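You operate a simulated robot arm through the tools that you are given. There is no shell and no other tool. Be economical: measure what you need, move in short steps, check, and stop when the job is done.

You run a simulated two-armed robot. Do the job below in one go: nothing can be reset, and whatever is moved stays where it is left.

## Task
Take the folded cream cloth and leave it on the flat white plate. Close the upper drawer of the low chest. Take the stack cover on the top of table 2 and put it away on the shelf 3 of the tall rack. Put the cream bead on the top of table 2 away on the top of table 1. Carry the large tray with both arms and set it on the top of table 3. Take the yellow cup and leave it on the large yellow tile. Push the white drawer shut. Take the scoop and leave it on the middle shelf of the water cabinet. Do these in any order. Set down upright: yellow cup.

It is judged by the outcome, as a careful person would: the job done as asked, and still so three seconds after it is handed in. It fails if anything else is knocked over, pushed out of place, dropped, spilled or broken. A push-on lid holds only when it is set on centred and level and pressed home; a screw cap is set on level and turned clockwise until tight. Flat cloth is picked up by pressing the open fingertips on it (5 to 10 N) and closing them slowly along it; thin cloth reads only 2 to 8 mm in the jaws.

## Robot
Two 7-joint arms with two-finger grippers on one trunk, on a base that drives. Base frame: it is fixed to the floor where the robot stands at the start and does not move with it; the origin is under the middle of the robot, x ahead of it, y to its left, z up; the surface under the hand at the start is at about z = 0.76. Readings come in m, rad, newtons and seconds.
The left shoulder is at the start at [0.078, 0.151, 0.888], the right one opposite. With the tool pointing down near the work surface each hand reaches from about 0.22 to 0.78 m from the robot's upright axis, wherever it stands, measured 20 degrees to its own side. Places, roughly: cream bead (4x4x3 cm) [-1.9, 0.7, 0.8]; flat white plate (41x24x1 cm) [-2.4, -2.3, 0.8]; folded cream cloth (11x8x3 cm) [0.5, 0, 0.8]; large tray [-2.5, 0.75, 1]; large yellow tile (9x9x1 cm) [-2.4, 1.3, 0.6]; middle shelf of the water cabinet (61x25 cm) [0.86, 2.14, 0.96]; scoop (16x7x5 cm) [-1.9, -1.7, 0.8]; shelf 3 of the tall rack [-4.9, 2.4, 1.2]; stack cover (47x33x13 cm) [-1.9, 0.4, 0.8]; top of table 1 [1.1, -1.2, 0.8]; top of table 3 [-5.2, -1.6, 0.8]; upper drawer of the low chest [-1.5, -0.6, 0.3]; white drawer [-2.7, -1, 0.8]; yellow cup (7x7x9 cm) [-2.6, 1.3, 0.6]. Payload 2.54 kg a hand.
The tool frame of a hand sits at the grasp point between the pads (the TCP): z along the fingers, y along the line on which they close. The tips reach 0.03 m beyond it. Largest opening 0.116 m; the body of the gripper starts 0.095 m behind the TCP.
Orientation is that of the tool frame in the base frame, as a unit quaternion [x, y, z, w]. With the fingers straight down and closing along the base's y, the tool's x points along the base's -x, its y along +y and its z along -z.

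## Interface
- The arms move only by the tool move_arm. It takes "left_steps", "right_steps" or both (then of equal length, played together; a hand with none holds still); each is a list of rows, each a list of 7 numbers: the turn, a rotation vector about the tool's x, y, z in rad, then the shift along the tool's x, y, z in m, then the closure, from 0 (fully open) to 1 (shut). In form: [[rx, ry, rz, dx, dy, dz, jaw], ...]. A call has 1 to 10 rows; each row shifts and turns the commanded pose from where the row before left it, along the tool's axes as they then stand. Each row takes 0.2 s and may step no farther than 0.05 m and 0.15 rad from the row before; otherwise, or with a gripper value out of range, the whole call is refused. A pose out of reach is approached as far as the arm can. The call stops where the force on the tool passes 40 N (or 10 N more than at its start, if that is more) or the arm is blocked; 0.2 s more then pass. Each finger travels about 0.072 m/s and halts on what it meets, pressing with about 42 N; the grip force reading is that of the motor and also rises with nothing between the fingers. The clock runs only during rows and for 0.2 s after the last one: add rows that do not move to give the fingers time. The reply holds the time, the measured pose of the TCP, the force on the tool along the base axes, the opening and the grip force, in the units named above and with some noise, with the torque about the TCP (base axes, N m) and any sound that the robot's microphone picked up, and new pictures: "pictures" is both (left out), scene, wrist or none (wrist: the cameras of the hands that moved).
- Cameras (640 x 400 px; columns grow to the right, rows downward): "scene" is now at [0.1617, 0.0011, 1.0381]; the picture's right is [0.02, -1.00, 0.00], its down [-0.27, -0.00, -0.96] and it looks along [0.96, 0.01, -0.27] (base axes); focal length 214 px, centre (320, 200). "left" rides on the left gripper at [0.069, 0.015, -0.122] in its tool frame; the picture's right is [-0.21, 0.98, 0.00], its down [-0.83, -0.18, -0.53] and it looks along [-0.52, -0.11, 0.85] (tool axes); focal length 251 px, centre (320, 200). "right" rides on the right gripper at [0.069, -0.015, -0.122] in its tool frame; the picture's right is [0.22, 0.98, 0.00], its down [-0.83, 0.18, -0.53] and it looks along [-0.52, 0.12, 0.85] (tool axes); focal length 251 px, centre (320, 200). There is no depth. A picture from a camera that has moved, and an enlarged one, comes with that camera's place and axes in the base frame and with its lens.
- raise_lower(by): slides the trunk up (or, below 0, down) by that many m; the arms and the scene camera ride with it, the base frame stays. It gives what a move gives, with no picture.
- drive_base(legs): drives the robot by 1 to 6 legs, each [ahead, left, turn to the left] in m, m and rad, along the robot's own axes; the way and the turn of a leg run together, so that a leg with both is an arc; at most 1.5 m and 3.142 rad a leg. The arms and the cameras ride along, it lands a little off, and it stops where it bumps. It gives what a move gives, and a new picture of the scene camera.
- head_to(pan, tilt): turns the head with the scene camera to pan (to the left, within 1.396 rad either way) and tilt (down, from -0.506 to 1.204), counted from straight ahead of the robot. It gives what a move gives, and a new picture of the scene camera.
- zoom(camera, box): a new picture of the part [left, top, right, bottom] of that camera's present view, enlarged. It takes no simulated time.
- close_job(): hands the job in; it is judged then, once.

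Go step by step. Nothing tells you exact positions but the pictures and the camera data: compare them with the known pose of the tool, close in by small moves and look again before you grip or let go. The budget is 196 turns and 260 pictures, counting those below and the enlarged ones. Unless the task says otherwise, let go and move clear before handing in.

The tools are called after "Emit:" as a command line: name --argument value ..., lists and objects as JSON in quotes. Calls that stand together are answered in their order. move_arm: Moves the arms, as the interface text tells. Its arguments: {"type":"object","properties":{"left_steps":{"type":"array"},"right_steps":{"type":"array"},"pictures":{"type":"string","enum":["both","scene","wrist","none"]}},"required":[]} The other tools are called the same way: raise_lower (by) slides the trunk up or down; drive_base (legs) drives the base; head_to (pan, tilt) turns the head that bears the scene camera; zoom (camera, box) takes an enlarged picture of a part of a camera's view; close_job () hands the job in.

At the start:

```text
clock: 0.0
left_position: [0.372, 0.1658, 1.0107]
left_orientation: [0.0, 1.0, -0.001, 0.001]
left_ft_force: [-0.2, 0.5, 0.7]
left_torque: [0.0, 0.02, 0.01]
left_gripper_width: 0.1159
left_grasp_force: 0.0
right_position: [0.4212, -0.2347, 1.0415]
right_orientation: [0.001, 1.0, 0.0, 0.0]
right_ft_force: [-0.2, -0.2, -0.6]
right_torque: [0.0, 0.02, 0.01]
right_gripper_width: 0.1162
right_grasp_force: 0.1
trunk travel left (down, up): [-0.125, 0.164]
robot x, y, heading: [0.0002, 0.003, -0.003]
head pan, tilt: [0.016, 0.269]
```

scene: 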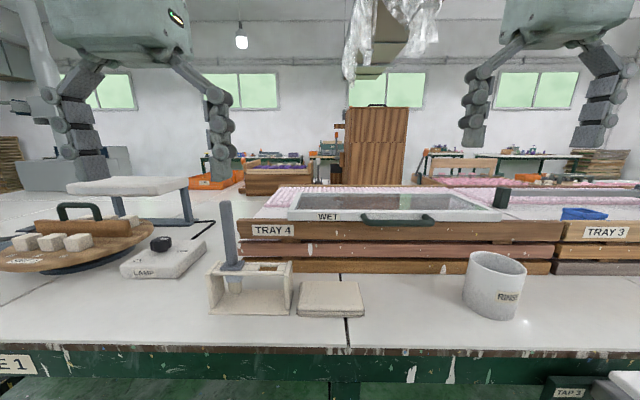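
right: 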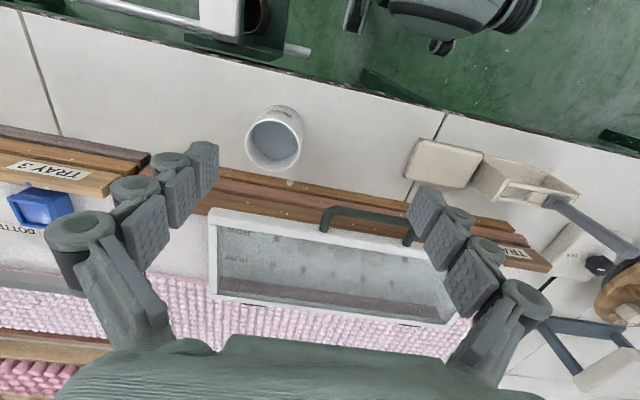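
left: 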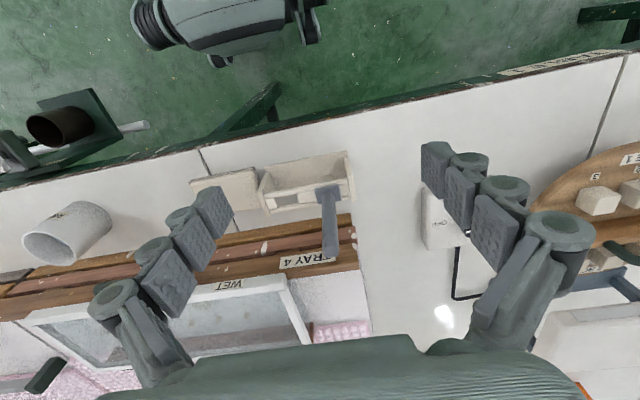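

I see the cream folded cloth between a small open box and a mug, near [0.46, -0.01]. I'll take a closer look before I move the right hand over it.

Emit:
zoom --camera "scene" --box '[180, 180, 540, 400]'

Emit:
zoom --camera "right" --box '[380, 100, 600, 240]'

```text
1.78 times, centred on (360, 290) of scene
camera zoom: at [0.1617, 0.0011, 1.0381], right [0.02, -1.0, 0.0], down [-0.27, 0.0, -0.96], along [0.96, 0.01, -0.27], focal length 381 px, centre (249, 40)
```

zoom: 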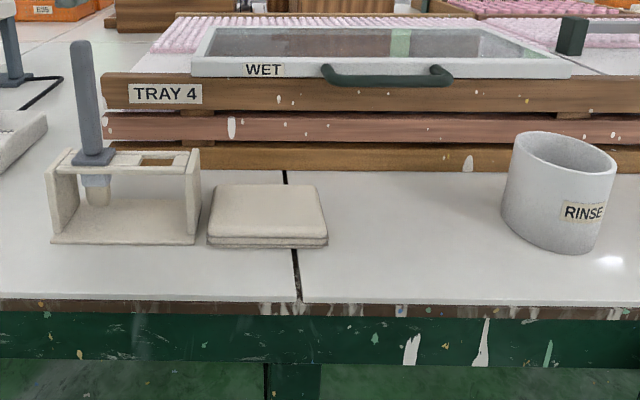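

```text
2.86 times, centred on (490, 170) of right
camera zoom: at [0.3516, -0.2498, 1.1627], right [-0.21, 0.98, 0.0], down [0.83, 0.18, 0.53], along [0.52, 0.11, -0.85], focal length 718 px, centre (-166, 286)
```

zoom: 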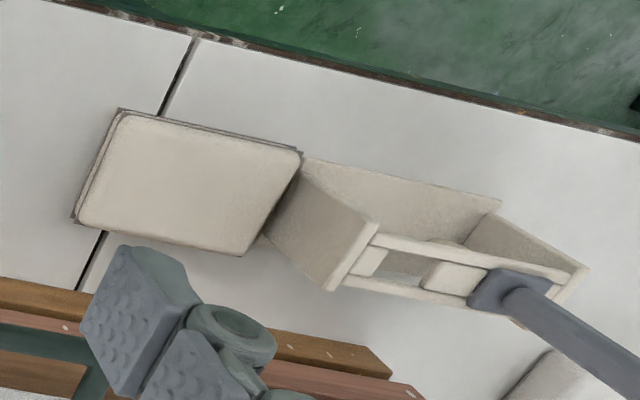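

The cloth lies about x 0.445–0.525, y −0.068–0.043, with the tray front at about x 0.566. I'll turn the right gripper so that it closes along x.

Emit:
move_arm --right_steps '[[0, 0, -0.15, 0, 0, 0, 0], [0, 0, -0.15, 0, 0, 0, 0], [0, 0, -0.15, 0, 0, 0, 0], [0, 0, -0.15, 0, 0, 0, 0], [0, 0, -0.15, 0, 0, 0, 0], [0, 0, -0.15, 0, 0, 0, 0], [0, 0, -0.15, 0, 0, 0, 0], [0, 0, -0.15, 0, 0, 0, 0], [0, 0, -0.15, 0, 0, 0, 0], [0, 0, -0.15, 0, 0, 0, 0]]' --pictures "none"

```text
clock: 2.2
left_position: [0.3729, 0.1656, 1.0108]
left_orientation: [-0.001, 1.0, -0.001, 0.0]
left_ft_force: [0.4, -0.6, -0.4]
left_torque: [0.01, 0.0, -0.02]
left_gripper_width: 0.116
left_grasp_force: 0.1
right_position: [0.3235, -0.1165, 0.9519]
right_orientation: [-0.681, 0.732, -0.001, 0.001]
right_ft_force: [-0.4, -0.1, 0.2]
right_torque: [0.01, 0.01, -0.02]
right_gripper_width: 0.1159
right_grasp_force: 0.1
right hand out of reach, approached as far as the arm can: row 5, 6, 7, 8, 9, 10
trunk travel left (down, up): [-0.125, 0.164]
robot x, y, heading: [0.0028, 0.0019, 0.002]
head pan, tilt: [0.016, 0.269]
```

The turn partly overran the reach, because the hand was too high and too far to the side. I'll go lower and toward the cloth and see where it is commanded from.

Emit:
move_arm --right_steps '[[0, 0, -0.07, 0, 0, 0.03, 0], [0, 0, 0, -0.03, 0, 0.02, 0]]' --pictures "none"

```text
clock: 2.8
left_position: [0.3717, 0.1665, 1.0106]
left_orientation: [0.0, 1.0, -0.002, 0.0]
left_ft_force: [0.0, 0.8, -0.8]
left_torque: [-0.01, 0.05, 0.02]
left_gripper_width: 0.1162
left_grasp_force: 0.1
right_position: [0.3131, -0.0814, 0.9053]
right_orientation: [-0.707, 0.708, 0.0, 0.0]
right_ft_force: [-0.1, -0.2, 0.0]
right_torque: [0.02, 0.02, 0.03]
right_gripper_width: 0.1157
right_grasp_force: 0.1
right hand out of reach, approached as far as the arm can: row 1
trunk travel left (down, up): [-0.125, 0.164]
robot x, y, heading: [0.0, -0.0005, -0.001]
head pan, tilt: [0.016, 0.269]
```

Rows start from the reached pose. The tool's x now points to −y and its y to −x, so I can shift over the cloth.

Emit:
move_arm --right_steps '[[0, 0, 0, -0.0173, -0.043, 0, 0], [0, 0, 0, -0.0173, -0.043, 0, 0], [0, 0, 0, -0.0173, -0.043, 0, 0], [0, 0, 0, -0.0173, -0.043, 0, 0]]' --pictures "both"

```text
clock: 3.8
left_position: [0.3718, 0.1659, 1.0108]
left_orientation: [-0.001, 1.0, -0.001, 0.0]
left_ft_force: [-0.8, 0.0, 0.1]
left_torque: [0.02, 0.02, -0.01]
left_gripper_width: 0.116
left_grasp_force: 0.0
right_position: [0.329, -0.0752, 0.9024]
right_orientation: [-0.706, 0.708, 0.0, 0.0]
right_ft_force: [0.0, -0.5, 0.1]
right_torque: [0.0, 0.01, 0.0]
right_gripper_width: 0.116
right_grasp_force: 0.1
right hand out of reach, approached as far as the arm can: row 1, 2, 3, 4
trunk travel left (down, up): [-0.125, 0.164]
robot x, y, heading: [0.0052, -0.0011, -0.0]
head pan, tilt: [0.016, 0.269]
camera scene: at [0.1617, 0.0011, 1.0381], right [0.02, -1.0, 0.0], down [-0.27, 0.0, -0.96], along [0.96, 0.01, -0.27], focal length 214 px, centre (320, 200)
camera right: at [0.3433, -0.1432, 1.0234], right [-0.98, -0.21, 0.0], down [-0.18, 0.83, 0.53], along [-0.11, 0.52, -0.85], focal length 251 px, centre (320, 200)
```

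scene: 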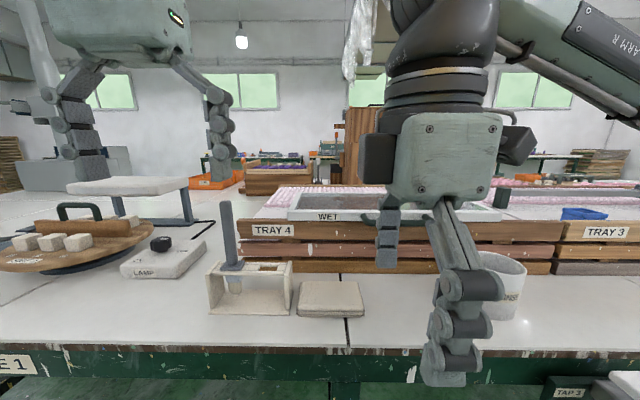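
right: 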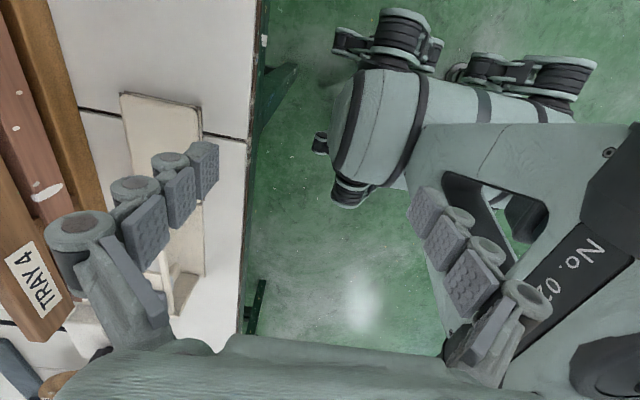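

That turn direction runs into a wrist limit. I'll turn back the other way so the camera side points to +y.

Emit:
move_arm --right_steps '[[0, 0, 0.15, 0, 0, 0, 0], [0, 0, 0.15, 0, 0, 0, 0], [0, 0, 0.15, 0, 0, 0, 0], [0, 0, 0.15, 0, 0, 0, 0], [0, 0, 0.15, 0, 0, 0, 0], [0, 0, 0.15, 0, 0, 0, 0], [0, 0, 0.15, 0, 0, 0, 0], [0, 0, 0.15, 0, 0, 0, 0], [0, 0, 0.15, 0, 0, 0, 0], [0, 0, 0.15, 0, 0, 0, 0]]' --pictures "none"

Emit:
move_arm --right_steps '[[0, 0, 0.15, 0, 0, 0, 0], [0, 0, 0.15, -0.02, 0, 0, 0], [0, 0, 0.15, -0.02, 0, 0, 0], [0, 0, 0.15, -0.02, 0, 0, 0], [0, 0, 0.15, 0, 0, 0, 0], [0, 0, 0.15, 0, 0, 0, 0], [0, 0, 0.15, 0, 0, 0, 0], [0, 0, 0.15, 0, 0, 0, 0], [0, 0, 0.15, 0, 0, 0, 0], [0, 0, 0.15, 0, 0, 0, 0]]' --pictures "none"

```text
clock: 6.0
left_position: [0.3712, 0.1663, 1.0117]
left_orientation: [-0.001, 1.0, -0.001, 0.0]
left_ft_force: [-0.6, 1.2, -0.6]
left_torque: [0.01, -0.05, 0.0]
left_gripper_width: 0.1161
left_grasp_force: 0.0
right_position: [0.3276, -0.0738, 0.9038]
right_orientation: [-0.033, 0.999, 0.0, 0.0]
right_ft_force: [-0.2, -1.5, -0.4]
right_torque: [0.0, -0.01, 0.02]
right_gripper_width: 0.1161
right_grasp_force: 0.0
trunk travel left (down, up): [-0.125, 0.164]
robot x, y, heading: [0.0004, -0.0009, -0.002]
head pan, tilt: [0.016, 0.269]
```

```text
clock: 8.2
left_position: [0.3725, 0.1661, 1.0116]
left_orientation: [-0.001, 1.0, -0.001, 0.0]
left_ft_force: [0.4, 0.3, 0.0]
left_torque: [0.03, -0.02, 0.02]
left_gripper_width: 0.116
left_grasp_force: 0.1
right_position: [0.3864, -0.0881, 0.9034]
right_orientation: [0.657, 0.754, 0.0, 0.0]
right_ft_force: [0.7, 0.8, 0.0]
right_torque: [0.01, -0.01, 0.02]
right_gripper_width: 0.1159
right_grasp_force: 0.0
trunk travel left (down, up): [-0.125, 0.164]
robot x, y, heading: [0.0026, -0.0029, -0.001]
head pan, tilt: [0.016, 0.269]
```

This direction reaches freely. I'll finish the turn and move over the cloth.

Emit:
move_arm --right_steps '[[0, 0, 0.137, 0, 0, 0, 0], [0, 0, 0, 0.038, 0.033, 0, 0], [0, 0, 0, 0.038, 0.033, 0, 0], [0, 0, 0, 0, 0.033, 0, 0]]' --pictures "both"

```text
refused: row 2 steps farther than a row can; nothing moved
```

Emit:
move_arm --right_steps '[[0, 0, 0.137, 0, 0, 0, 0], [0, 0, 0, 0.026, 0.033, 0, 0], [0, 0, 0, 0.026, 0.033, 0, 0], [0, 0, 0, 0.024, 0.033, 0, 0]]' --pictures "both"

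```text
clock: 9.2
left_position: [0.3727, 0.1672, 1.0102]
left_orientation: [-0.001, 1.0, -0.001, 0.0]
left_ft_force: [0.9, -0.2, -0.2]
left_torque: [-0.01, -0.01, 0.01]
left_gripper_width: 0.1158
left_grasp_force: 0.1
right_position: [0.424, -0.0711, 0.8962]
right_orientation: [0.707, 0.707, 0.002, -0.001]
right_ft_force: [0.4, -0.3, -0.1]
right_torque: [0.02, 0.02, -0.02]
right_gripper_width: 0.1159
right_grasp_force: 0.1
right hand out of reach, approached as far as the arm can: row 2, 3, 4
trunk travel left (down, up): [-0.125, 0.164]
robot x, y, heading: [-0.0033, -0.0017, 0.002]
head pan, tilt: [0.016, 0.269]
camera scene: at [0.1618, 0.001, 1.0381], right [0.02, -1.0, 0.0], down [-0.27, 0.0, -0.96], along [0.96, 0.01, -0.27], focal length 214 px, centre (320, 200)
camera right: at [0.4098, -0.003, 1.0187], right [0.98, 0.21, 0.0], down [0.18, -0.83, 0.53], along [0.12, -0.52, -0.85], focal length 251 px, centre (320, 200)
```

scene: 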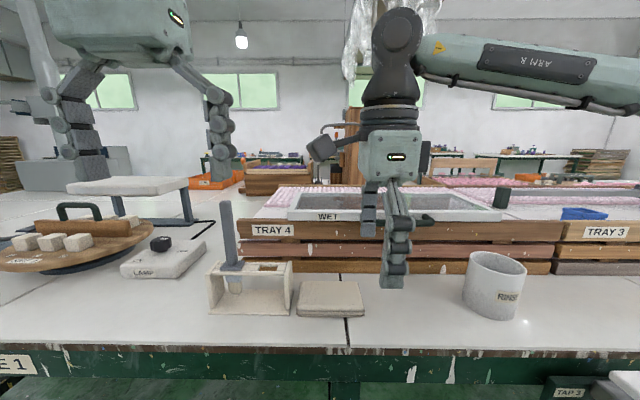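
right: 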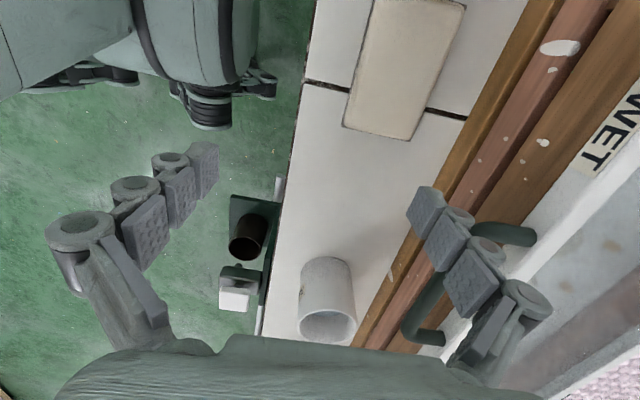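

The hand runs out of reach across the midline, so I'll shift the base to the left to put the cloth on the right arm's side.

Emit:
drive_base --legs '[[0, 0.2, 0]]'

```text
clock: 11.7
left_position: [0.3721, 0.3653, 1.0107]
left_orientation: [-0.002, 1.0, -0.001, 0.0]
left_ft_force: [-0.7, -0.1, 0.2]
left_torque: [0.04, 0.01, 0.0]
left_gripper_width: 0.116
left_grasp_force: 0.0
right_position: [0.4238, 0.1289, 0.897]
right_orientation: [0.707, 0.707, 0.001, -0.001]
right_ft_force: [0.1, 0.5, -0.8]
right_torque: [0.0, 0.01, -0.02]
right_gripper_width: 0.116
right_grasp_force: 0.1
trunk travel left (down, up): [-0.125, 0.164]
robot x, y, heading: [-0.0001, 0.1987, 0.002]
head pan, tilt: [0.016, 0.269]
camera scene: at [0.1616, 0.2008, 1.0381], right [0.02, -1.0, 0.0], down [-0.27, 0.0, -0.96], along [0.96, 0.02, -0.27], focal length 214 px, centre (320, 200)
```

scene: 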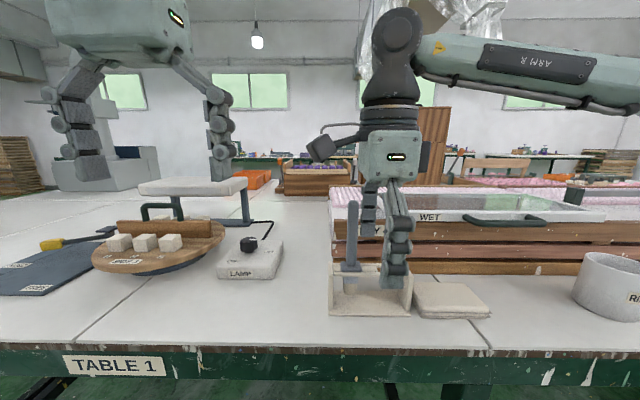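

The handle of the tool in the box stands near the finger, so I'll go straight along −y, away from it, and then ahead over the cloth.

Emit:
move_arm --right_steps '[[0, 0, 0, -0.047, 0, 0, 0], [0, 0, 0, -0.047, 0, 0, 0], [0, 0, 0, -0.047, 0, 0, 0], [0, 0, 0, 0, 0.031, 0, 0], [0, 0, 0, 0, 0.03, 0, 0]]' --pictures "both"

```text
clock: 12.9
left_position: [0.372, 0.367, 1.0114]
left_orientation: [-0.003, 1.0, -0.001, 0.0]
left_ft_force: [0.5, 0.2, 0.0]
left_torque: [0.0, 0.02, -0.02]
left_gripper_width: 0.1163
left_grasp_force: 0.0
right_position: [0.4855, -0.0125, 0.8973]
right_orientation: [0.707, 0.707, 0.002, -0.001]
right_ft_force: [0.0, -0.4, -0.1]
right_torque: [-0.01, 0.0, 0.0]
right_gripper_width: 0.116
right_grasp_force: 0.0
trunk travel left (down, up): [-0.125, 0.164]
robot x, y, heading: [-0.0001, 0.1981, 0.001]
head pan, tilt: [0.016, 0.269]
camera scene: at [0.1618, 0.2008, 1.0381], right [0.02, -1.0, 0.0], down [-0.27, 0.0, -0.96], along [0.96, 0.02, -0.27], focal length 214 px, centre (320, 200)
camera right: at [0.4706, 0.0561, 1.0177], right [0.98, 0.21, 0.0], down [0.18, -0.83, 0.53], along [0.12, -0.52, -0.85], focal length 251 px, centre (320, 200)
```

scene: 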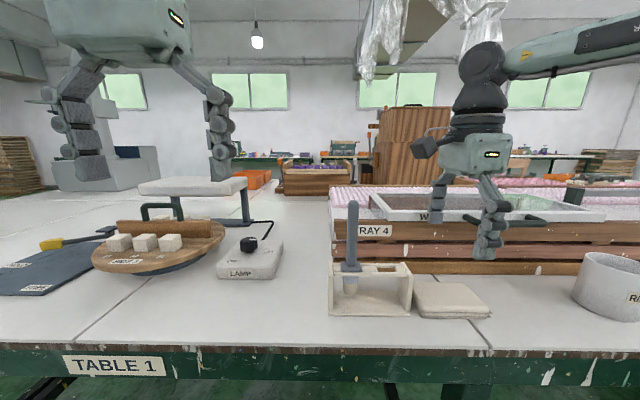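
right: 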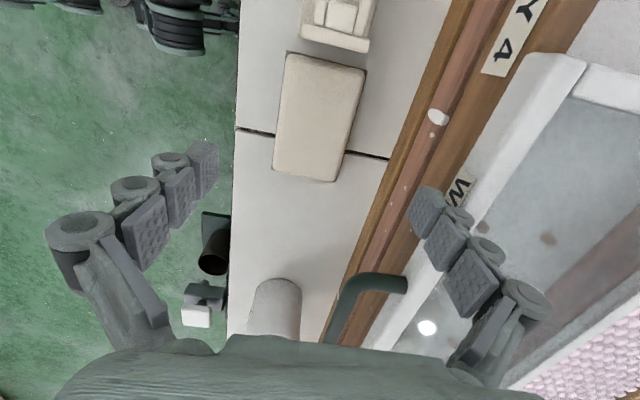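

The wrist view puts the cloth centre at (0.480, −0.01) and its width in x at about 7 cm. I'll centre, narrow the jaws a bit to clear the tray, and go down.

Emit:
move_arm --right_steps '[[0, 0, 0, 0, -0.005, 0, 0.12], [0, 0, 0, 0, 0, 0.035, 0.12], [0, 0, 0, 0, 0, 0.035, 0.12], [0, 0, 0, 0, 0, 0.02, 0.12], [0, 0, 0, 0, 0, 0.01, 0.12]]' --pictures "both"

```text
clock: 14.1
left_position: [0.3725, 0.3661, 1.0101]
left_orientation: [-0.002, 1.0, 0.0, 0.0]
left_ft_force: [-0.9, 0.7, -0.5]
left_torque: [0.01, -0.02, -0.01]
left_gripper_width: 0.1159
left_grasp_force: 0.1
right_position: [0.4806, -0.0124, 0.7957]
right_orientation: [0.708, 0.707, 0.001, -0.001]
right_ft_force: [-0.1, 0.3, 0.4]
right_torque: [0.0, -0.03, 0.0]
right_gripper_width: 0.1019
right_grasp_force: 0.0
trunk travel left (down, up): [-0.125, 0.164]
robot x, y, heading: [-0.0035, 0.1957, 0.0]
head pan, tilt: [0.016, 0.269]
camera scene: at [0.1616, 0.2007, 1.0381], right [0.02, -1.0, 0.0], down [-0.27, 0.0, -0.96], along [0.96, 0.02, -0.27], focal length 214 px, centre (320, 200)
camera right: at [0.4654, 0.0566, 0.9174], right [0.98, 0.21, 0.0], down [0.18, -0.83, 0.53], along [0.12, -0.52, -0.85], focal length 251 px, centre (320, 200)
```

scene: 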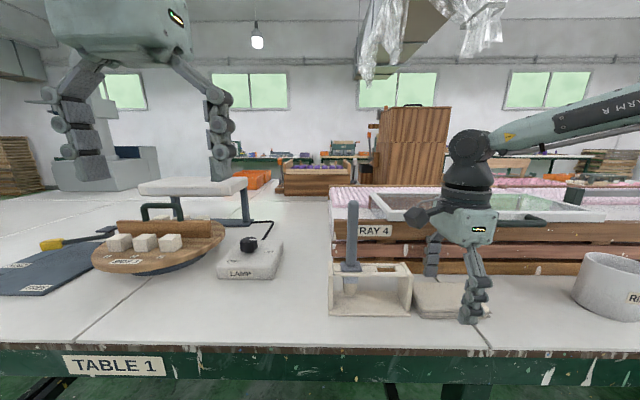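
right: 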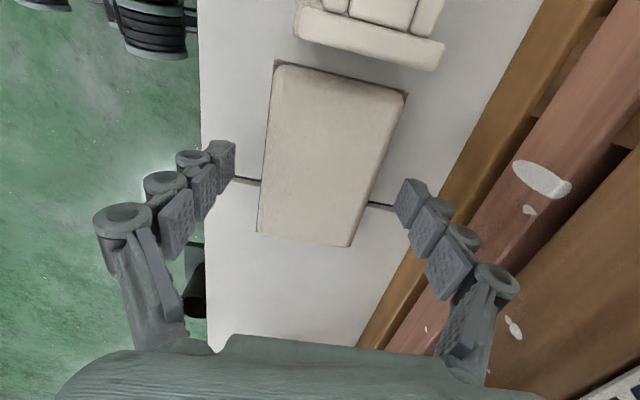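

The fingers straddle the cloth. I'll lower a few millimetres and close slowly.

Emit:
move_arm --right_steps '[[0, 0, 0, 0, 0, 0.003, 0.2], [0, 0, 0, 0, 0, 0, 0.3], [0, 0, 0, 0, 0, 0, 0.38], [0, 0, 0, 0, 0, 0, 0.44], [0, 0, 0, 0, 0, 0, 0.5], [0, 0, 0, 0, 0, 0, 0.5]]' --pictures "wrist"

```text
clock: 15.5
left_position: [0.3717, 0.3654, 1.0119]
left_orientation: [-0.002, 1.0, 0.0, 0.0]
left_ft_force: [-0.1, -0.1, 1.1]
left_torque: [0.03, 0.0, 0.04]
left_gripper_width: 0.1161
left_grasp_force: 0.1
right_position: [0.4799, -0.0122, 0.7935]
right_orientation: [0.707, 0.707, 0.001, -0.001]
right_ft_force: [-0.9, -0.5, 1.8]
right_torque: [-0.03, 0.05, 0.01]
right_gripper_width: 0.0686
right_grasp_force: 41.7
trunk travel left (down, up): [-0.125, 0.164]
robot x, y, heading: [-0.0044, 0.1987, -0.003]
head pan, tilt: [0.016, 0.269]
camera right: at [0.4651, 0.0566, 0.9151], right [0.98, 0.21, 0.0], down [0.18, -0.83, 0.53], along [0.12, -0.52, -0.85], focal length 251 px, centre (320, 200)
```

right: 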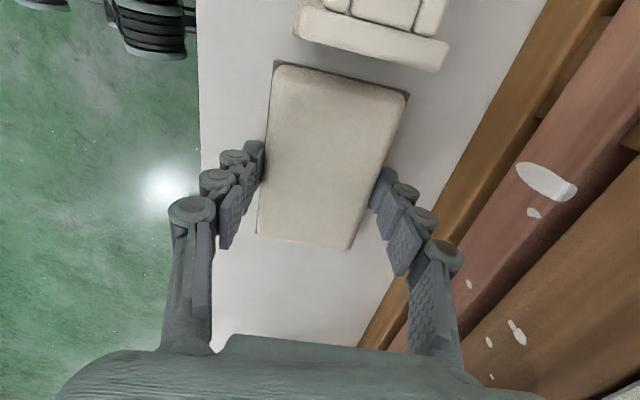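

It's gripped at 69 mm. Now I'll lift straight up.

Emit:
move_arm --right_steps '[[0, 0, 0, 0, 0, -0.03, 0.5], [0, 0, 0, 0, 0, -0.04, 0.5], [0, 0, 0, 0, 0, -0.04, 0.5], [0, 0, 0, 0, 0, -0.04, 0.5]]' --pictures "wrist"

```text
clock: 16.5
left_position: [0.3712, 0.3661, 1.0102]
left_orientation: [-0.002, 1.0, 0.001, 0.0]
left_ft_force: [0.2, -0.3, 0.1]
left_torque: [0.0, 0.0, 0.0]
left_gripper_width: 0.1162
left_grasp_force: 0.1
right_position: [0.4788, -0.0126, 0.9448]
right_orientation: [0.707, 0.707, 0.002, -0.001]
right_ft_force: [-0.2, 0.4, -0.4]
right_torque: [-0.02, 0.02, -0.01]
right_gripper_width: 0.0688
right_grasp_force: 42.0
trunk travel left (down, up): [-0.125, 0.164]
robot x, y, heading: [-0.0002, 0.1955, 0.001]
head pan, tilt: [0.016, 0.269]
camera right: at [0.4649, 0.0558, 1.0665], right [0.98, 0.21, 0.0], down [0.18, -0.83, 0.53], along [0.12, -0.52, -0.85], focal length 251 px, centre (320, 200)
```

right: 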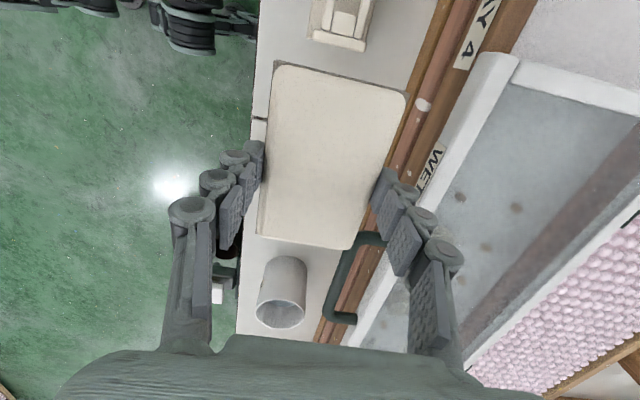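

The cloth is held. I'll back away from the table and turn round to see the rest of the room.

Emit:
drive_base --legs '[[-0.45, 0, 0], [0, 0, 1.5]]'

Emit:
drive_base --legs '[[0, 0, 1.64]]'

```text
clock: 23.0
left_position: [-0.5923, 0.5792, 1.0115]
left_orientation: [-0.685, 0.728, 0.001, 0.0]
left_ft_force: [-0.5, -0.2, -0.2]
left_torque: [-0.02, 0.01, -0.02]
left_gripper_width: 0.1159
left_grasp_force: 0.0
right_position: [-0.207, 0.6639, 0.9448]
right_orientation: [0.032, 0.999, 0.001, -0.002]
right_ft_force: [-0.5, 0.7, 0.4]
right_torque: [-0.01, 0.0, 0.0]
right_gripper_width: 0.0687
right_grasp_force: 41.7
trunk travel left (down, up): [-0.125, 0.164]
robot x, y, heading: [-0.4517, 0.1972, 1.513]
head pan, tilt: [0.016, 0.269]
camera scene: at [-0.4402, 0.3584, 1.0381], right [1.0, -0.05, 0.0], down [-0.01, -0.27, -0.96], along [0.05, 0.96, -0.27], focal length 214 px, centre (320, 200)
```

scene: 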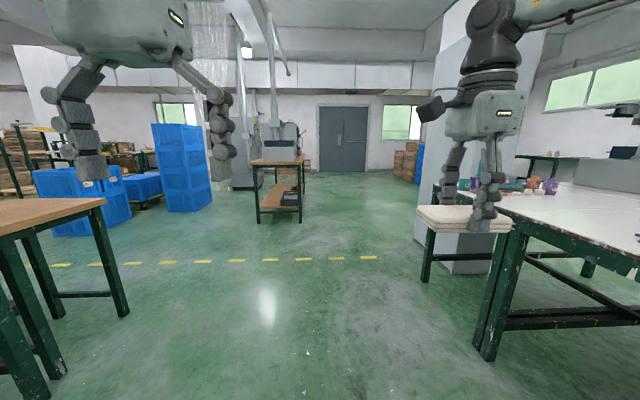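

```text
clock: 27.5
left_position: [-0.8216, 0.0321, 1.0109]
left_orientation: [1.0, 0.0, 0.0, 0.0]
left_ft_force: [-0.4, -0.2, 0.1]
left_torque: [-0.01, -0.01, 0.02]
left_gripper_width: 0.1162
left_grasp_force: 0.1
right_position: [-0.9289, 0.4121, 0.9445]
right_orientation: [-0.707, 0.707, -0.001, -0.002]
right_ft_force: [0.7, 1.1, 0.4]
right_torque: [0.01, -0.01, -0.04]
right_gripper_width: 0.0685
right_grasp_force: 41.6
trunk travel left (down, up): [-0.125, 0.164]
robot x, y, heading: [-0.4505, 0.1947, 3.14]
head pan, tilt: [0.016, 0.269]
camera scene: at [-0.6103, 0.196, 1.0381], right [-0.01, 1.0, 0.0], down [0.27, 0.0, -0.96], along [-0.96, -0.01, -0.27], focal length 214 px, centre (320, 200)
```

scene: 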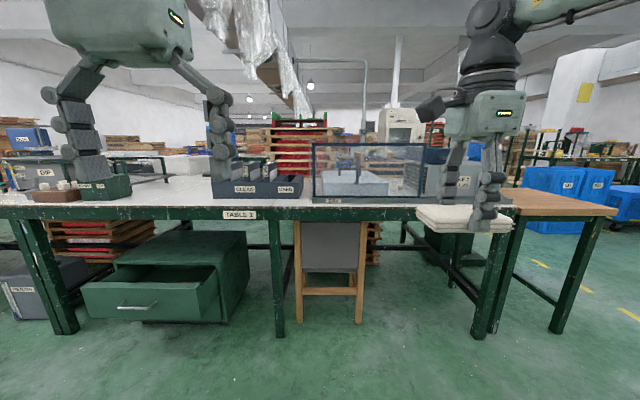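

I can see table 2 ahead, its front edge near x −1.41, with the open green drawer front near x −1.43, y −0.9 to −0.26, z 0.22–0.43. The left hand is free, so I'll close it, tilt it forward and down, and slide the base to face the drawer.

Emit:
move_arm --left_steps '[[0, -0.15, 0, 0.0034, 0, 0.0449, 0.2], [0, -0.15, 0, 0.01, 0, 0.0439, 0.4], [0, -0.15, 0, 0.0165, 0, 0.0419, 0.6], [0, -0.15, 0, 0.0226, 0, 0.0389, 0.8], [0, -0.15, 0, 0.0281, 0, 0.0351, 1], [0, -0.15, 0, 0.033, 0, 0.0305, 1], [0, -0.15, 0, 0.0373, 0, 0.0252, 1], [0, 0, 0, 0.0297, 0, 0.0385, 1], [0, 0, 0, 0.0297, 0, 0.0385, 1], [0, 0, 0, 0.0297, 0, 0.0385, 1]]' --pictures "none"

Emit:
move_arm --left_steps '[[0, 0, 0, 0.0297, 0, 0.0385, 1], [0, 0, 0, 0.0297, 0, 0.0385, 1], [0, 0, 0, 0.0297, 0, 0.0385, 1], [0, 0, 0, 0.0297, 0, 0.0385, 1]]' --pictures "none"

Emit:
drive_base --legs '[[0, 0.61, 0]]'

```text
clock: 29.7
left_position: [-1.0109, 0.1009, 0.6451]
left_orientation: [0.865, 0.001, -0.502, 0.001]
left_ft_force: [-0.2, -0.1, 0.8]
left_torque: [0.01, 0.01, -0.02]
left_gripper_width: 0.0
left_grasp_force: 28.4
left hand out of reach, approached as far as the arm can: row 4, 5, 6, 7
right_position: [-0.9278, 0.4107, 0.9439]
right_orientation: [-0.706, 0.708, -0.001, -0.001]
right_ft_force: [0.0, -0.5, -0.6]
right_torque: [0.02, 0.0, 0.0]
right_gripper_width: 0.0685
right_grasp_force: 42.1
trunk travel left (down, up): [-0.125, 0.164]
robot x, y, heading: [-0.4483, 0.1995, 3.138]
head pan, tilt: [0.016, 0.269]
```

```text
clock: 30.7
left_position: [-1.083, 0.1023, 0.4644]
left_orientation: [0.865, 0.002, -0.501, 0.001]
left_ft_force: [-1.0, -1.0, 0.1]
left_torque: [-0.02, -0.02, -0.01]
left_gripper_width: 0.0
left_grasp_force: 29.4
right_position: [-0.9286, 0.4117, 0.9441]
right_orientation: [-0.706, 0.708, -0.001, -0.001]
right_ft_force: [-0.6, 0.3, -0.3]
right_torque: [0.02, -0.02, -0.01]
right_gripper_width: 0.0687
right_grasp_force: 41.9
trunk travel left (down, up): [-0.125, 0.164]
robot x, y, heading: [-0.4516, 0.1952, 3.14]
head pan, tilt: [0.016, 0.269]
```

```text
clock: 37.0
left_position: [-1.0835, -0.5116, 0.4654]
left_orientation: [0.865, 0.001, -0.501, 0.0]
left_ft_force: [0.4, 0.0, 0.3]
left_torque: [0.04, 0.04, 0.0]
left_gripper_width: 0.0
left_grasp_force: 28.8
right_position: [-0.93, -0.2035, 0.945]
right_orientation: [-0.707, 0.707, 0.0, -0.001]
right_ft_force: [0.7, 1.0, -0.4]
right_torque: [0.0, -0.01, 0.01]
right_gripper_width: 0.0686
right_grasp_force: 42.2
trunk travel left (down, up): [-0.125, 0.164]
robot x, y, heading: [-0.4428, -0.4142, -3.137]
head pan, tilt: [0.016, 0.269]
camera scene: at [-0.6106, -0.4163, 1.0381], right [-0.02, 1.0, 0.0], down [0.27, 0.0, -0.96], along [-0.96, -0.02, -0.27], focal length 214 px, centre (320, 200)
```

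scene: 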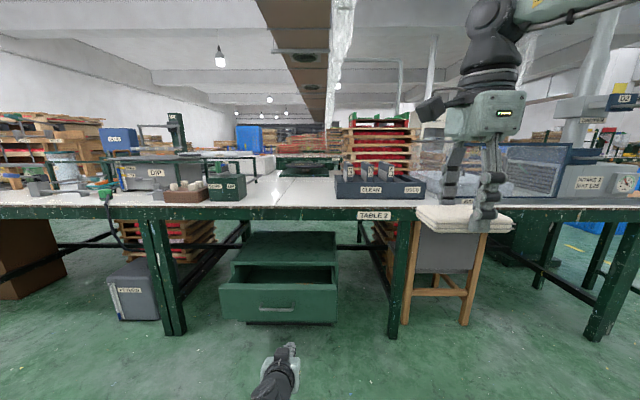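

The drawer front's centre is about y −0.62. I'll lower the fist and shift it left, then drive up until the tip is just short of the drawer.

Emit:
move_arm --left_steps '[[0, 0, 0, 0.0368, 0.025, 0.0212, 1], [0, 0, 0, 0.0368, 0.025, 0.0212, 1]]' --pictures "none"

Emit:
drive_base --legs '[[0.22, 0.05, 0]]'

Emit:
head_to --pan 0.0 --tilt 0.8

```text
clock: 37.6
left_position: [-1.0829, -0.5608, 0.38]
left_orientation: [0.865, 0.001, -0.501, 0.0]
left_ft_force: [0.6, -0.2, 0.2]
left_torque: [-0.03, -0.03, 0.02]
left_gripper_width: 0.0002
left_grasp_force: 28.7
right_position: [-0.9297, -0.2018, 0.9457]
right_orientation: [0.707, -0.707, 0.0, 0.002]
right_ft_force: [0.7, 0.1, -1.2]
right_torque: [-0.04, 0.02, -0.01]
right_gripper_width: 0.0687
right_grasp_force: 42.0
trunk travel left (down, up): [-0.125, 0.164]
robot x, y, heading: [-0.4507, -0.4167, -3.139]
head pan, tilt: [0.016, 0.269]
```

```text
clock: 39.3
left_position: [-1.3022, -0.6106, 0.3794]
left_orientation: [0.865, 0.001, -0.501, 0.0]
left_ft_force: [0.0, 0.5, 0.3]
left_torque: [0.0, -0.02, -0.02]
left_gripper_width: 0.0
left_grasp_force: 29.2
right_position: [-1.1477, -0.2533, 0.9447]
right_orientation: [-0.707, 0.707, -0.001, -0.003]
right_ft_force: [-0.7, 0.4, -0.2]
right_torque: [0.01, 0.0, -0.02]
right_gripper_width: 0.0686
right_grasp_force: 42.1
trunk travel left (down, up): [-0.125, 0.164]
robot x, y, heading: [-0.6646, -0.4643, -3.142]
head pan, tilt: [0.016, 0.269]
camera scene: at [-0.8292, -0.4664, 1.0381], right [-0.02, 1.0, 0.0], down [0.27, 0.0, -0.96], along [-0.96, -0.01, -0.27], focal length 214 px, centre (320, 200)
```

scene: 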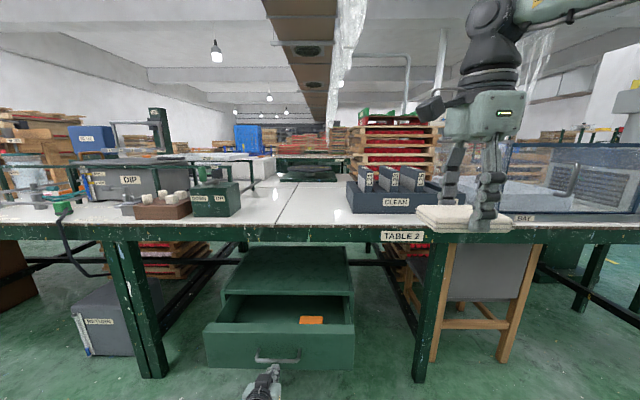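

```text
clock: 40.3
left_position: [-1.302, -0.6123, 0.38]
left_orientation: [0.865, 0.0, -0.501, -0.001]
left_ft_force: [0.2, -0.5, 0.3]
left_torque: [-0.02, 0.03, 0.04]
left_gripper_width: 0.0
left_grasp_force: 28.8
right_position: [-1.1488, -0.2523, 0.9449]
right_orientation: [0.707, -0.707, 0.001, 0.002]
right_ft_force: [0.4, -0.6, -0.6]
right_torque: [-0.02, -0.01, -0.04]
right_gripper_width: 0.0685
right_grasp_force: 42.1
trunk travel left (down, up): [-0.125, 0.164]
robot x, y, heading: [-0.6659, -0.4658, -3.139]
head pan, tilt: [0.0, 0.799]
camera scene: at [-0.8164, -0.465, 0.9909], right [0.0, 1.0, 0.0], down [0.72, 0.0, -0.7], along [-0.7, 0.0, -0.72], focal length 214 px, centre (320, 200)
```

scene: 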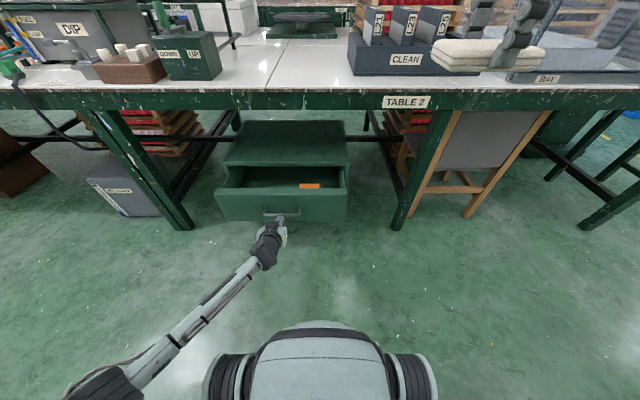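

The tip looks close to the drawer handle. I'll check with the left wrist camera.

Emit:
zoom --camera "left" --box '[0, 0, 640, 400]'

Emit:
zoom --camera "scene" --box '[180, 110, 400, 270]'

```text
1.00 times, centred on (320, 200) of left (not enlarged: the box is as wide or as high as the picture)
camera zoom: at [-1.1625, -0.6267, 0.3804], right [-0.1, -0.98, 0.19], down [0.05, 0.18, 0.98], along [-0.99, 0.11, 0.03], focal length 251 px, centre (320, 200)
```

zoom: 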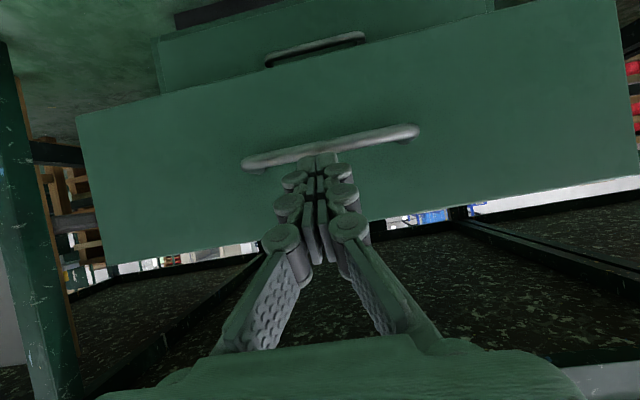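

```text
2.50 times, centred on (290, 190) of scene
camera zoom: at [-0.8164, -0.465, 0.9909], right [0.0, 1.0, 0.0], down [0.72, 0.0, -0.7], along [-0.7, 0.0, -0.72], focal length 536 px, centre (395, 225)
```

zoom: 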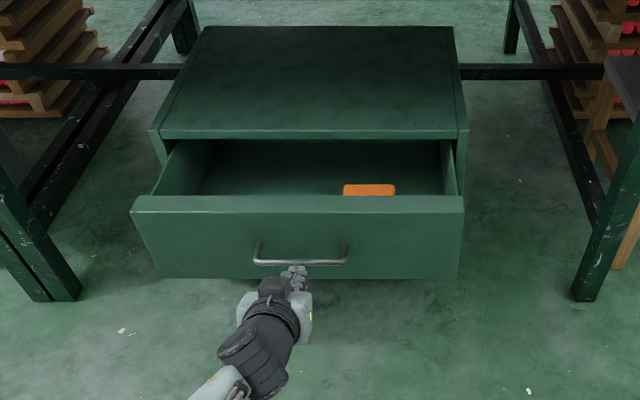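

The fingertip points just at the handle. I'll raise it slightly to meet the front above the handle, then drive in to push.

Emit:
move_arm --left_steps '[[0, 0, 0, -0.013, 0, -0.0075, 1]]' --pictures "none"

Emit:
drive_base --legs '[[0.18, 0, 0]]'

```text
clock: 40.7
left_position: [-1.3029, -0.6114, 0.3937]
left_orientation: [0.866, 0.001, -0.501, 0.001]
left_ft_force: [-0.2, 0.6, 0.1]
left_torque: [0.0, -0.02, 0.02]
left_gripper_width: 0.0
left_grasp_force: 28.9
right_position: [-1.1481, -0.2521, 0.9441]
right_orientation: [0.707, -0.707, 0.0, 0.001]
right_ft_force: [0.2, 0.1, 0.0]
right_torque: [0.0, 0.01, 0.02]
right_gripper_width: 0.0687
right_grasp_force: 41.7
trunk travel left (down, up): [-0.125, 0.164]
robot x, y, heading: [-0.6693, -0.4637, -3.141]
head pan, tilt: [0.0, 0.799]
```

```text
clock: 42.2
left_position: [-1.4795, -0.6115, 0.3956]
left_orientation: [0.866, 0.001, -0.5, 0.0]
left_ft_force: [-0.6, -0.6, -0.6]
left_torque: [-0.02, 0.0, -0.02]
left_gripper_width: 0.0
left_grasp_force: 28.2
right_position: [-1.3242, -0.2511, 0.9445]
right_orientation: [0.707, -0.707, 0.001, 0.002]
right_ft_force: [0.9, 0.4, 0.0]
right_torque: [0.03, 0.01, 0.04]
right_gripper_width: 0.0683
right_grasp_force: 41.7
trunk travel left (down, up): [-0.125, 0.164]
robot x, y, heading: [-0.8425, -0.4606, -3.138]
head pan, tilt: [0.0, 0.799]
camera scene: at [-0.9932, -0.4651, 0.9908], right [0.0, 1.0, 0.0], down [0.72, 0.0, -0.7], along [-0.7, 0.0, -0.72], focal length 214 px, centre (320, 200)
```

scene: 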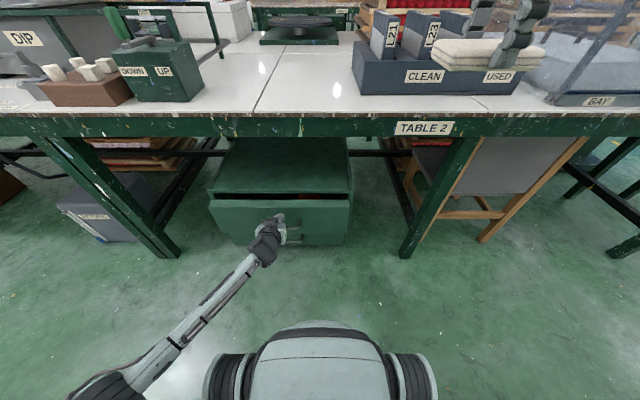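

The drawer is nearly in. I'll push the rest with the arm, so the hand over the bins stays put.

Emit:
move_arm --left_steps '[[0, 0, 0, -0.01, 0, 0.0173, 1], [0, 0, 0, -0.01, 0, 0.0173, 1], [0, 0, 0, -0.01, 0, 0.0173, 1], [0, 0, 0, -0.01, 0, 0.0173, 1], [0, 0, 0, -0.01, 0, 0.0173, 1], [0, 0, 0, -0.01, 0, 0.0173, 1]]' --pictures "scene"

```text
clock: 43.0
left_position: [-1.536, -0.61, 0.3939]
left_orientation: [0.866, 0.001, -0.499, 0.0]
left_ft_force: [5.4, 0.9, 3.2]
left_torque: [0.03, 0.06, -0.02]
left_gripper_width: 0.0061
left_grasp_force: 28.8
right_position: [-1.3252, -0.2526, 0.9442]
right_orientation: [-0.707, 0.707, -0.001, -0.002]
right_ft_force: [-0.8, 0.1, -0.6]
right_torque: [0.01, 0.0, -0.02]
right_gripper_width: 0.0687
right_grasp_force: 42.1
trunk travel left (down, up): [-0.125, 0.164]
robot x, y, heading: [-0.8441, -0.4639, -3.141]
head pan, tilt: [0.0, 0.799]
stopped in row 4 (left hand): the force on the tool passed its limit at 96 N (the readings are from after the stop); the commanded pose is now the measured one
camera scene: at [-0.9929, -0.4652, 0.9908], right [0.0, 1.0, 0.0], down [0.72, 0.0, -0.7], along [-0.7, 0.0, -0.72], focal length 214 px, centre (320, 200)
```

scene: 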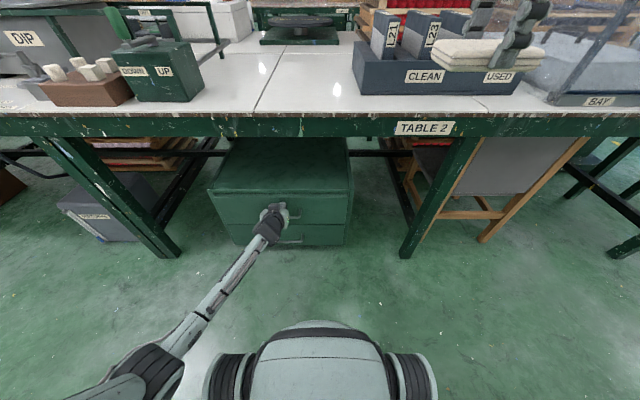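

The drawer is shut. I'll back off, check it, and look left toward the plate and scoop area.

Emit:
drive_base --legs '[[-0.35, 0, 0]]'

Emit:
head_to --pan 0.9 --tilt 0.3

```text
clock: 45.3
left_position: [-1.1877, -0.6095, 0.3932]
left_orientation: [0.867, 0.002, -0.499, 0.002]
left_ft_force: [-1.1, 1.0, -0.2]
left_torque: [0.03, 0.02, 0.02]
left_gripper_width: 0.0001
left_grasp_force: 28.7
right_position: [-0.9756, -0.2518, 0.9435]
right_orientation: [0.707, -0.707, 0.001, 0.002]
right_ft_force: [0.3, 0.5, -0.7]
right_torque: [0.0, 0.02, -0.02]
right_gripper_width: 0.0687
right_grasp_force: 41.7
trunk travel left (down, up): [-0.125, 0.164]
robot x, y, heading: [-0.4971, -0.465, -3.144]
head pan, tilt: [0.0, 0.799]
camera scene: at [-0.6441, -0.4648, 0.9908], right [0.0, 1.0, 0.0], down [0.72, 0.0, -0.7], along [-0.7, 0.0, -0.72], focal length 214 px, centre (320, 200)
```

scene: 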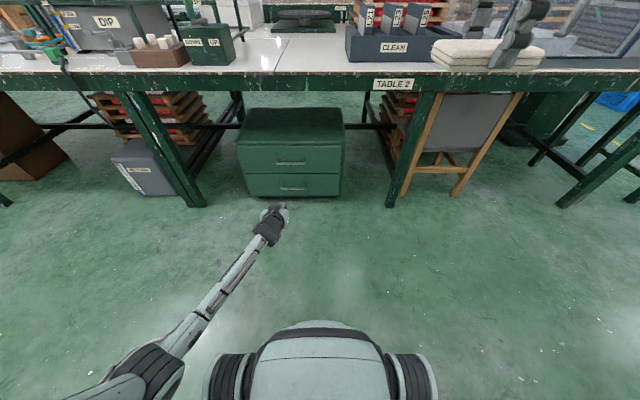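

```text
clock: 46.5
left_position: [-1.1886, -0.6103, 0.3939]
left_orientation: [0.867, 0.001, -0.499, 0.001]
left_ft_force: [-0.1, 0.1, 0.0]
left_torque: [0.04, 0.01, 0.01]
left_gripper_width: 0.0002
left_grasp_force: 28.7
right_position: [-0.9767, -0.2522, 0.9444]
right_orientation: [-0.707, 0.708, -0.001, -0.002]
right_ft_force: [0.1, 0.0, -0.6]
right_torque: [-0.01, 0.01, -0.01]
right_gripper_width: 0.0686
right_grasp_force: 42.1
trunk travel left (down, up): [-0.125, 0.164]
robot x, y, heading: [-0.4981, -0.464, -3.142]
head pan, tilt: [0.901, 0.3]
camera scene: at [-0.6214, -0.5379, 1.0351], right [-0.78, 0.62, 0.0], down [0.18, 0.23, -0.96], along [-0.59, -0.75, -0.3], focal length 214 px, centre (320, 200)
```

scene: 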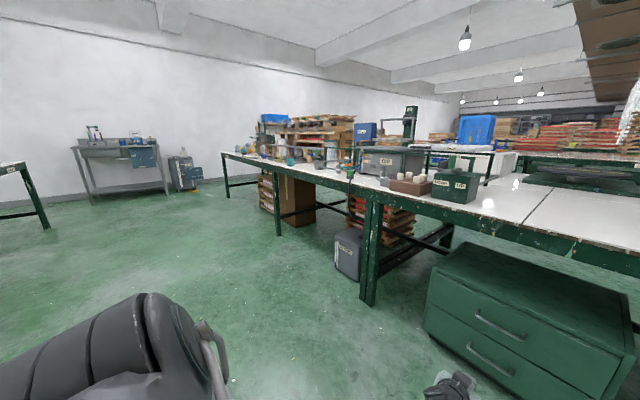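

The drawer is closed flush. Table 2 runs on in −y; I'll drive along its front to y ≈ −1.7 and look at the scoop and plate.

Emit:
drive_base --legs '[[0, 1.3, 0]]'

Emit:
head_to --pan 0.2 --tilt 0.35

```text
clock: 59.1
left_position: [-1.1909, -1.8973, 0.3925]
left_orientation: [0.867, 0.0, -0.498, 0.0]
left_ft_force: [0.4, 0.8, -0.6]
left_torque: [-0.03, 0.03, 0.0]
left_gripper_width: 0.0001
left_grasp_force: 28.5
right_position: [-0.9757, -1.5398, 0.9439]
right_orientation: [-0.705, 0.709, 0.0, -0.002]
right_ft_force: [0.0, 0.2, -0.1]
right_torque: [0.02, 0.0, 0.02]
right_gripper_width: 0.0686
right_grasp_force: 42.4
trunk travel left (down, up): [-0.125, 0.164]
robot x, y, heading: [-0.4962, -1.7582, 3.141]
head pan, tilt: [0.901, 0.3]
camera scene: at [-0.6229, -1.828, 1.0352], right [-0.78, 0.62, 0.0], down [0.18, 0.23, -0.96], along [-0.6, -0.75, -0.3], focal length 214 px, centre (320, 200)
```

scene: 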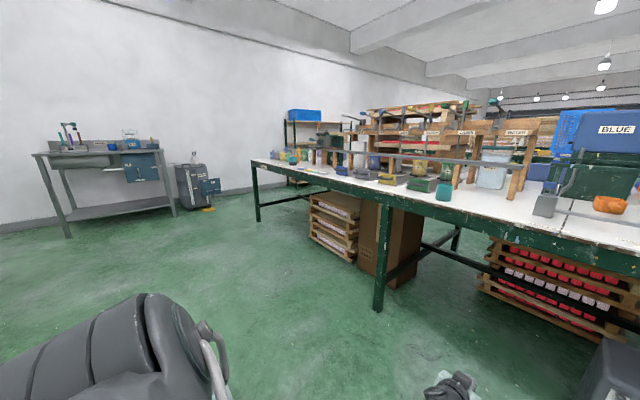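

```text
clock: 60.2
left_position: [-1.1903, -1.8966, 0.3923]
left_orientation: [0.866, -0.001, -0.499, -0.001]
left_ft_force: [0.7, 0.1, -0.4]
left_torque: [-0.02, 0.0, 0.02]
left_gripper_width: 0.0
left_grasp_force: 28.9
right_position: [-0.9764, -1.5395, 0.9439]
right_orientation: [-0.706, 0.709, -0.001, -0.002]
right_ft_force: [0.6, -0.8, -0.3]
right_torque: [0.0, 0.02, 0.01]
right_gripper_width: 0.0684
right_grasp_force: 41.6
trunk travel left (down, up): [-0.125, 0.164]
robot x, y, heading: [-0.4964, -1.7545, 3.143]
head pan, tilt: [0.201, 0.351]
camera scene: at [-0.6559, -1.7733, 1.0304], right [-0.2, 0.98, 0.0], down [0.34, 0.07, -0.94], along [-0.92, -0.18, -0.34], focal length 214 px, centre (320, 200)
```

scene: 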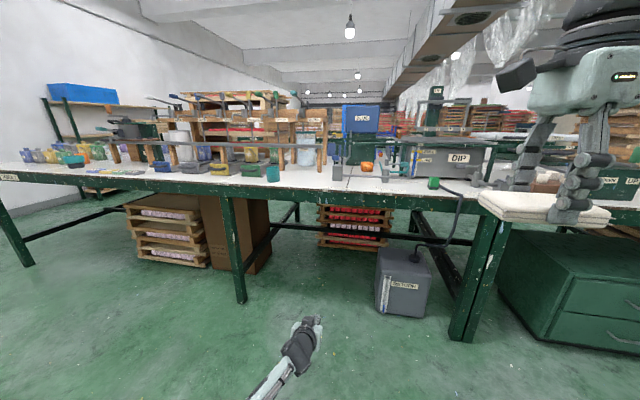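

Emit:
zoom --camera "scene" --box '[0, 70, 240, 220]'

Emit:
zoom --camera "scene" --box '[220, 80, 500, 250]'

```text
2.67 times, centred on (120, 145) of scene
camera zoom: at [-0.6559, -1.7733, 1.0304], right [-0.2, 0.98, 0.0], down [0.34, 0.07, -0.94], along [-0.92, -0.18, -0.34], focal length 572 px, centre (853, 347)
```

zoom: 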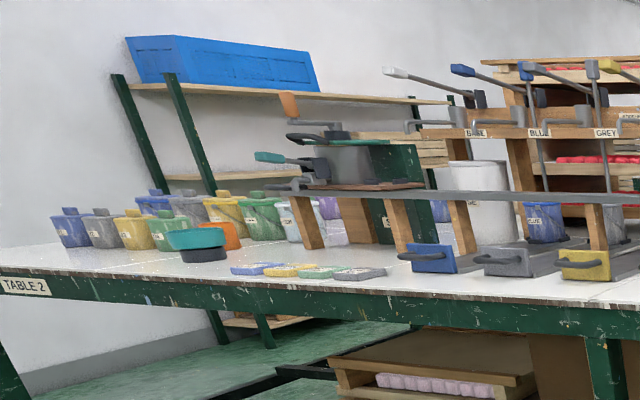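

```text
2.29 times, centred on (360, 165) of scene
camera zoom: at [-0.6559, -1.7733, 1.0304], right [-0.2, 0.98, 0.0], down [0.34, 0.07, -0.94], along [-0.92, -0.18, -0.34], focal length 490 px, centre (229, 280)
```

zoom: 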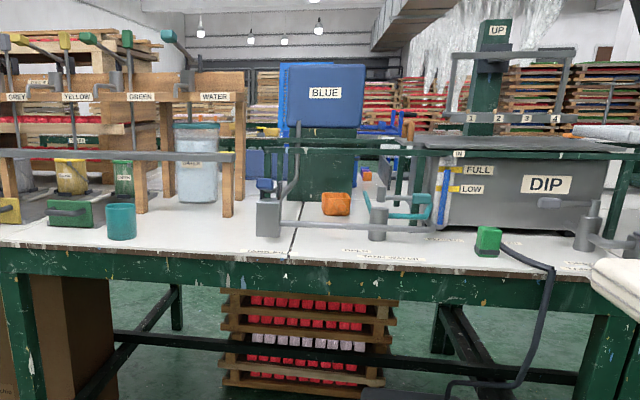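

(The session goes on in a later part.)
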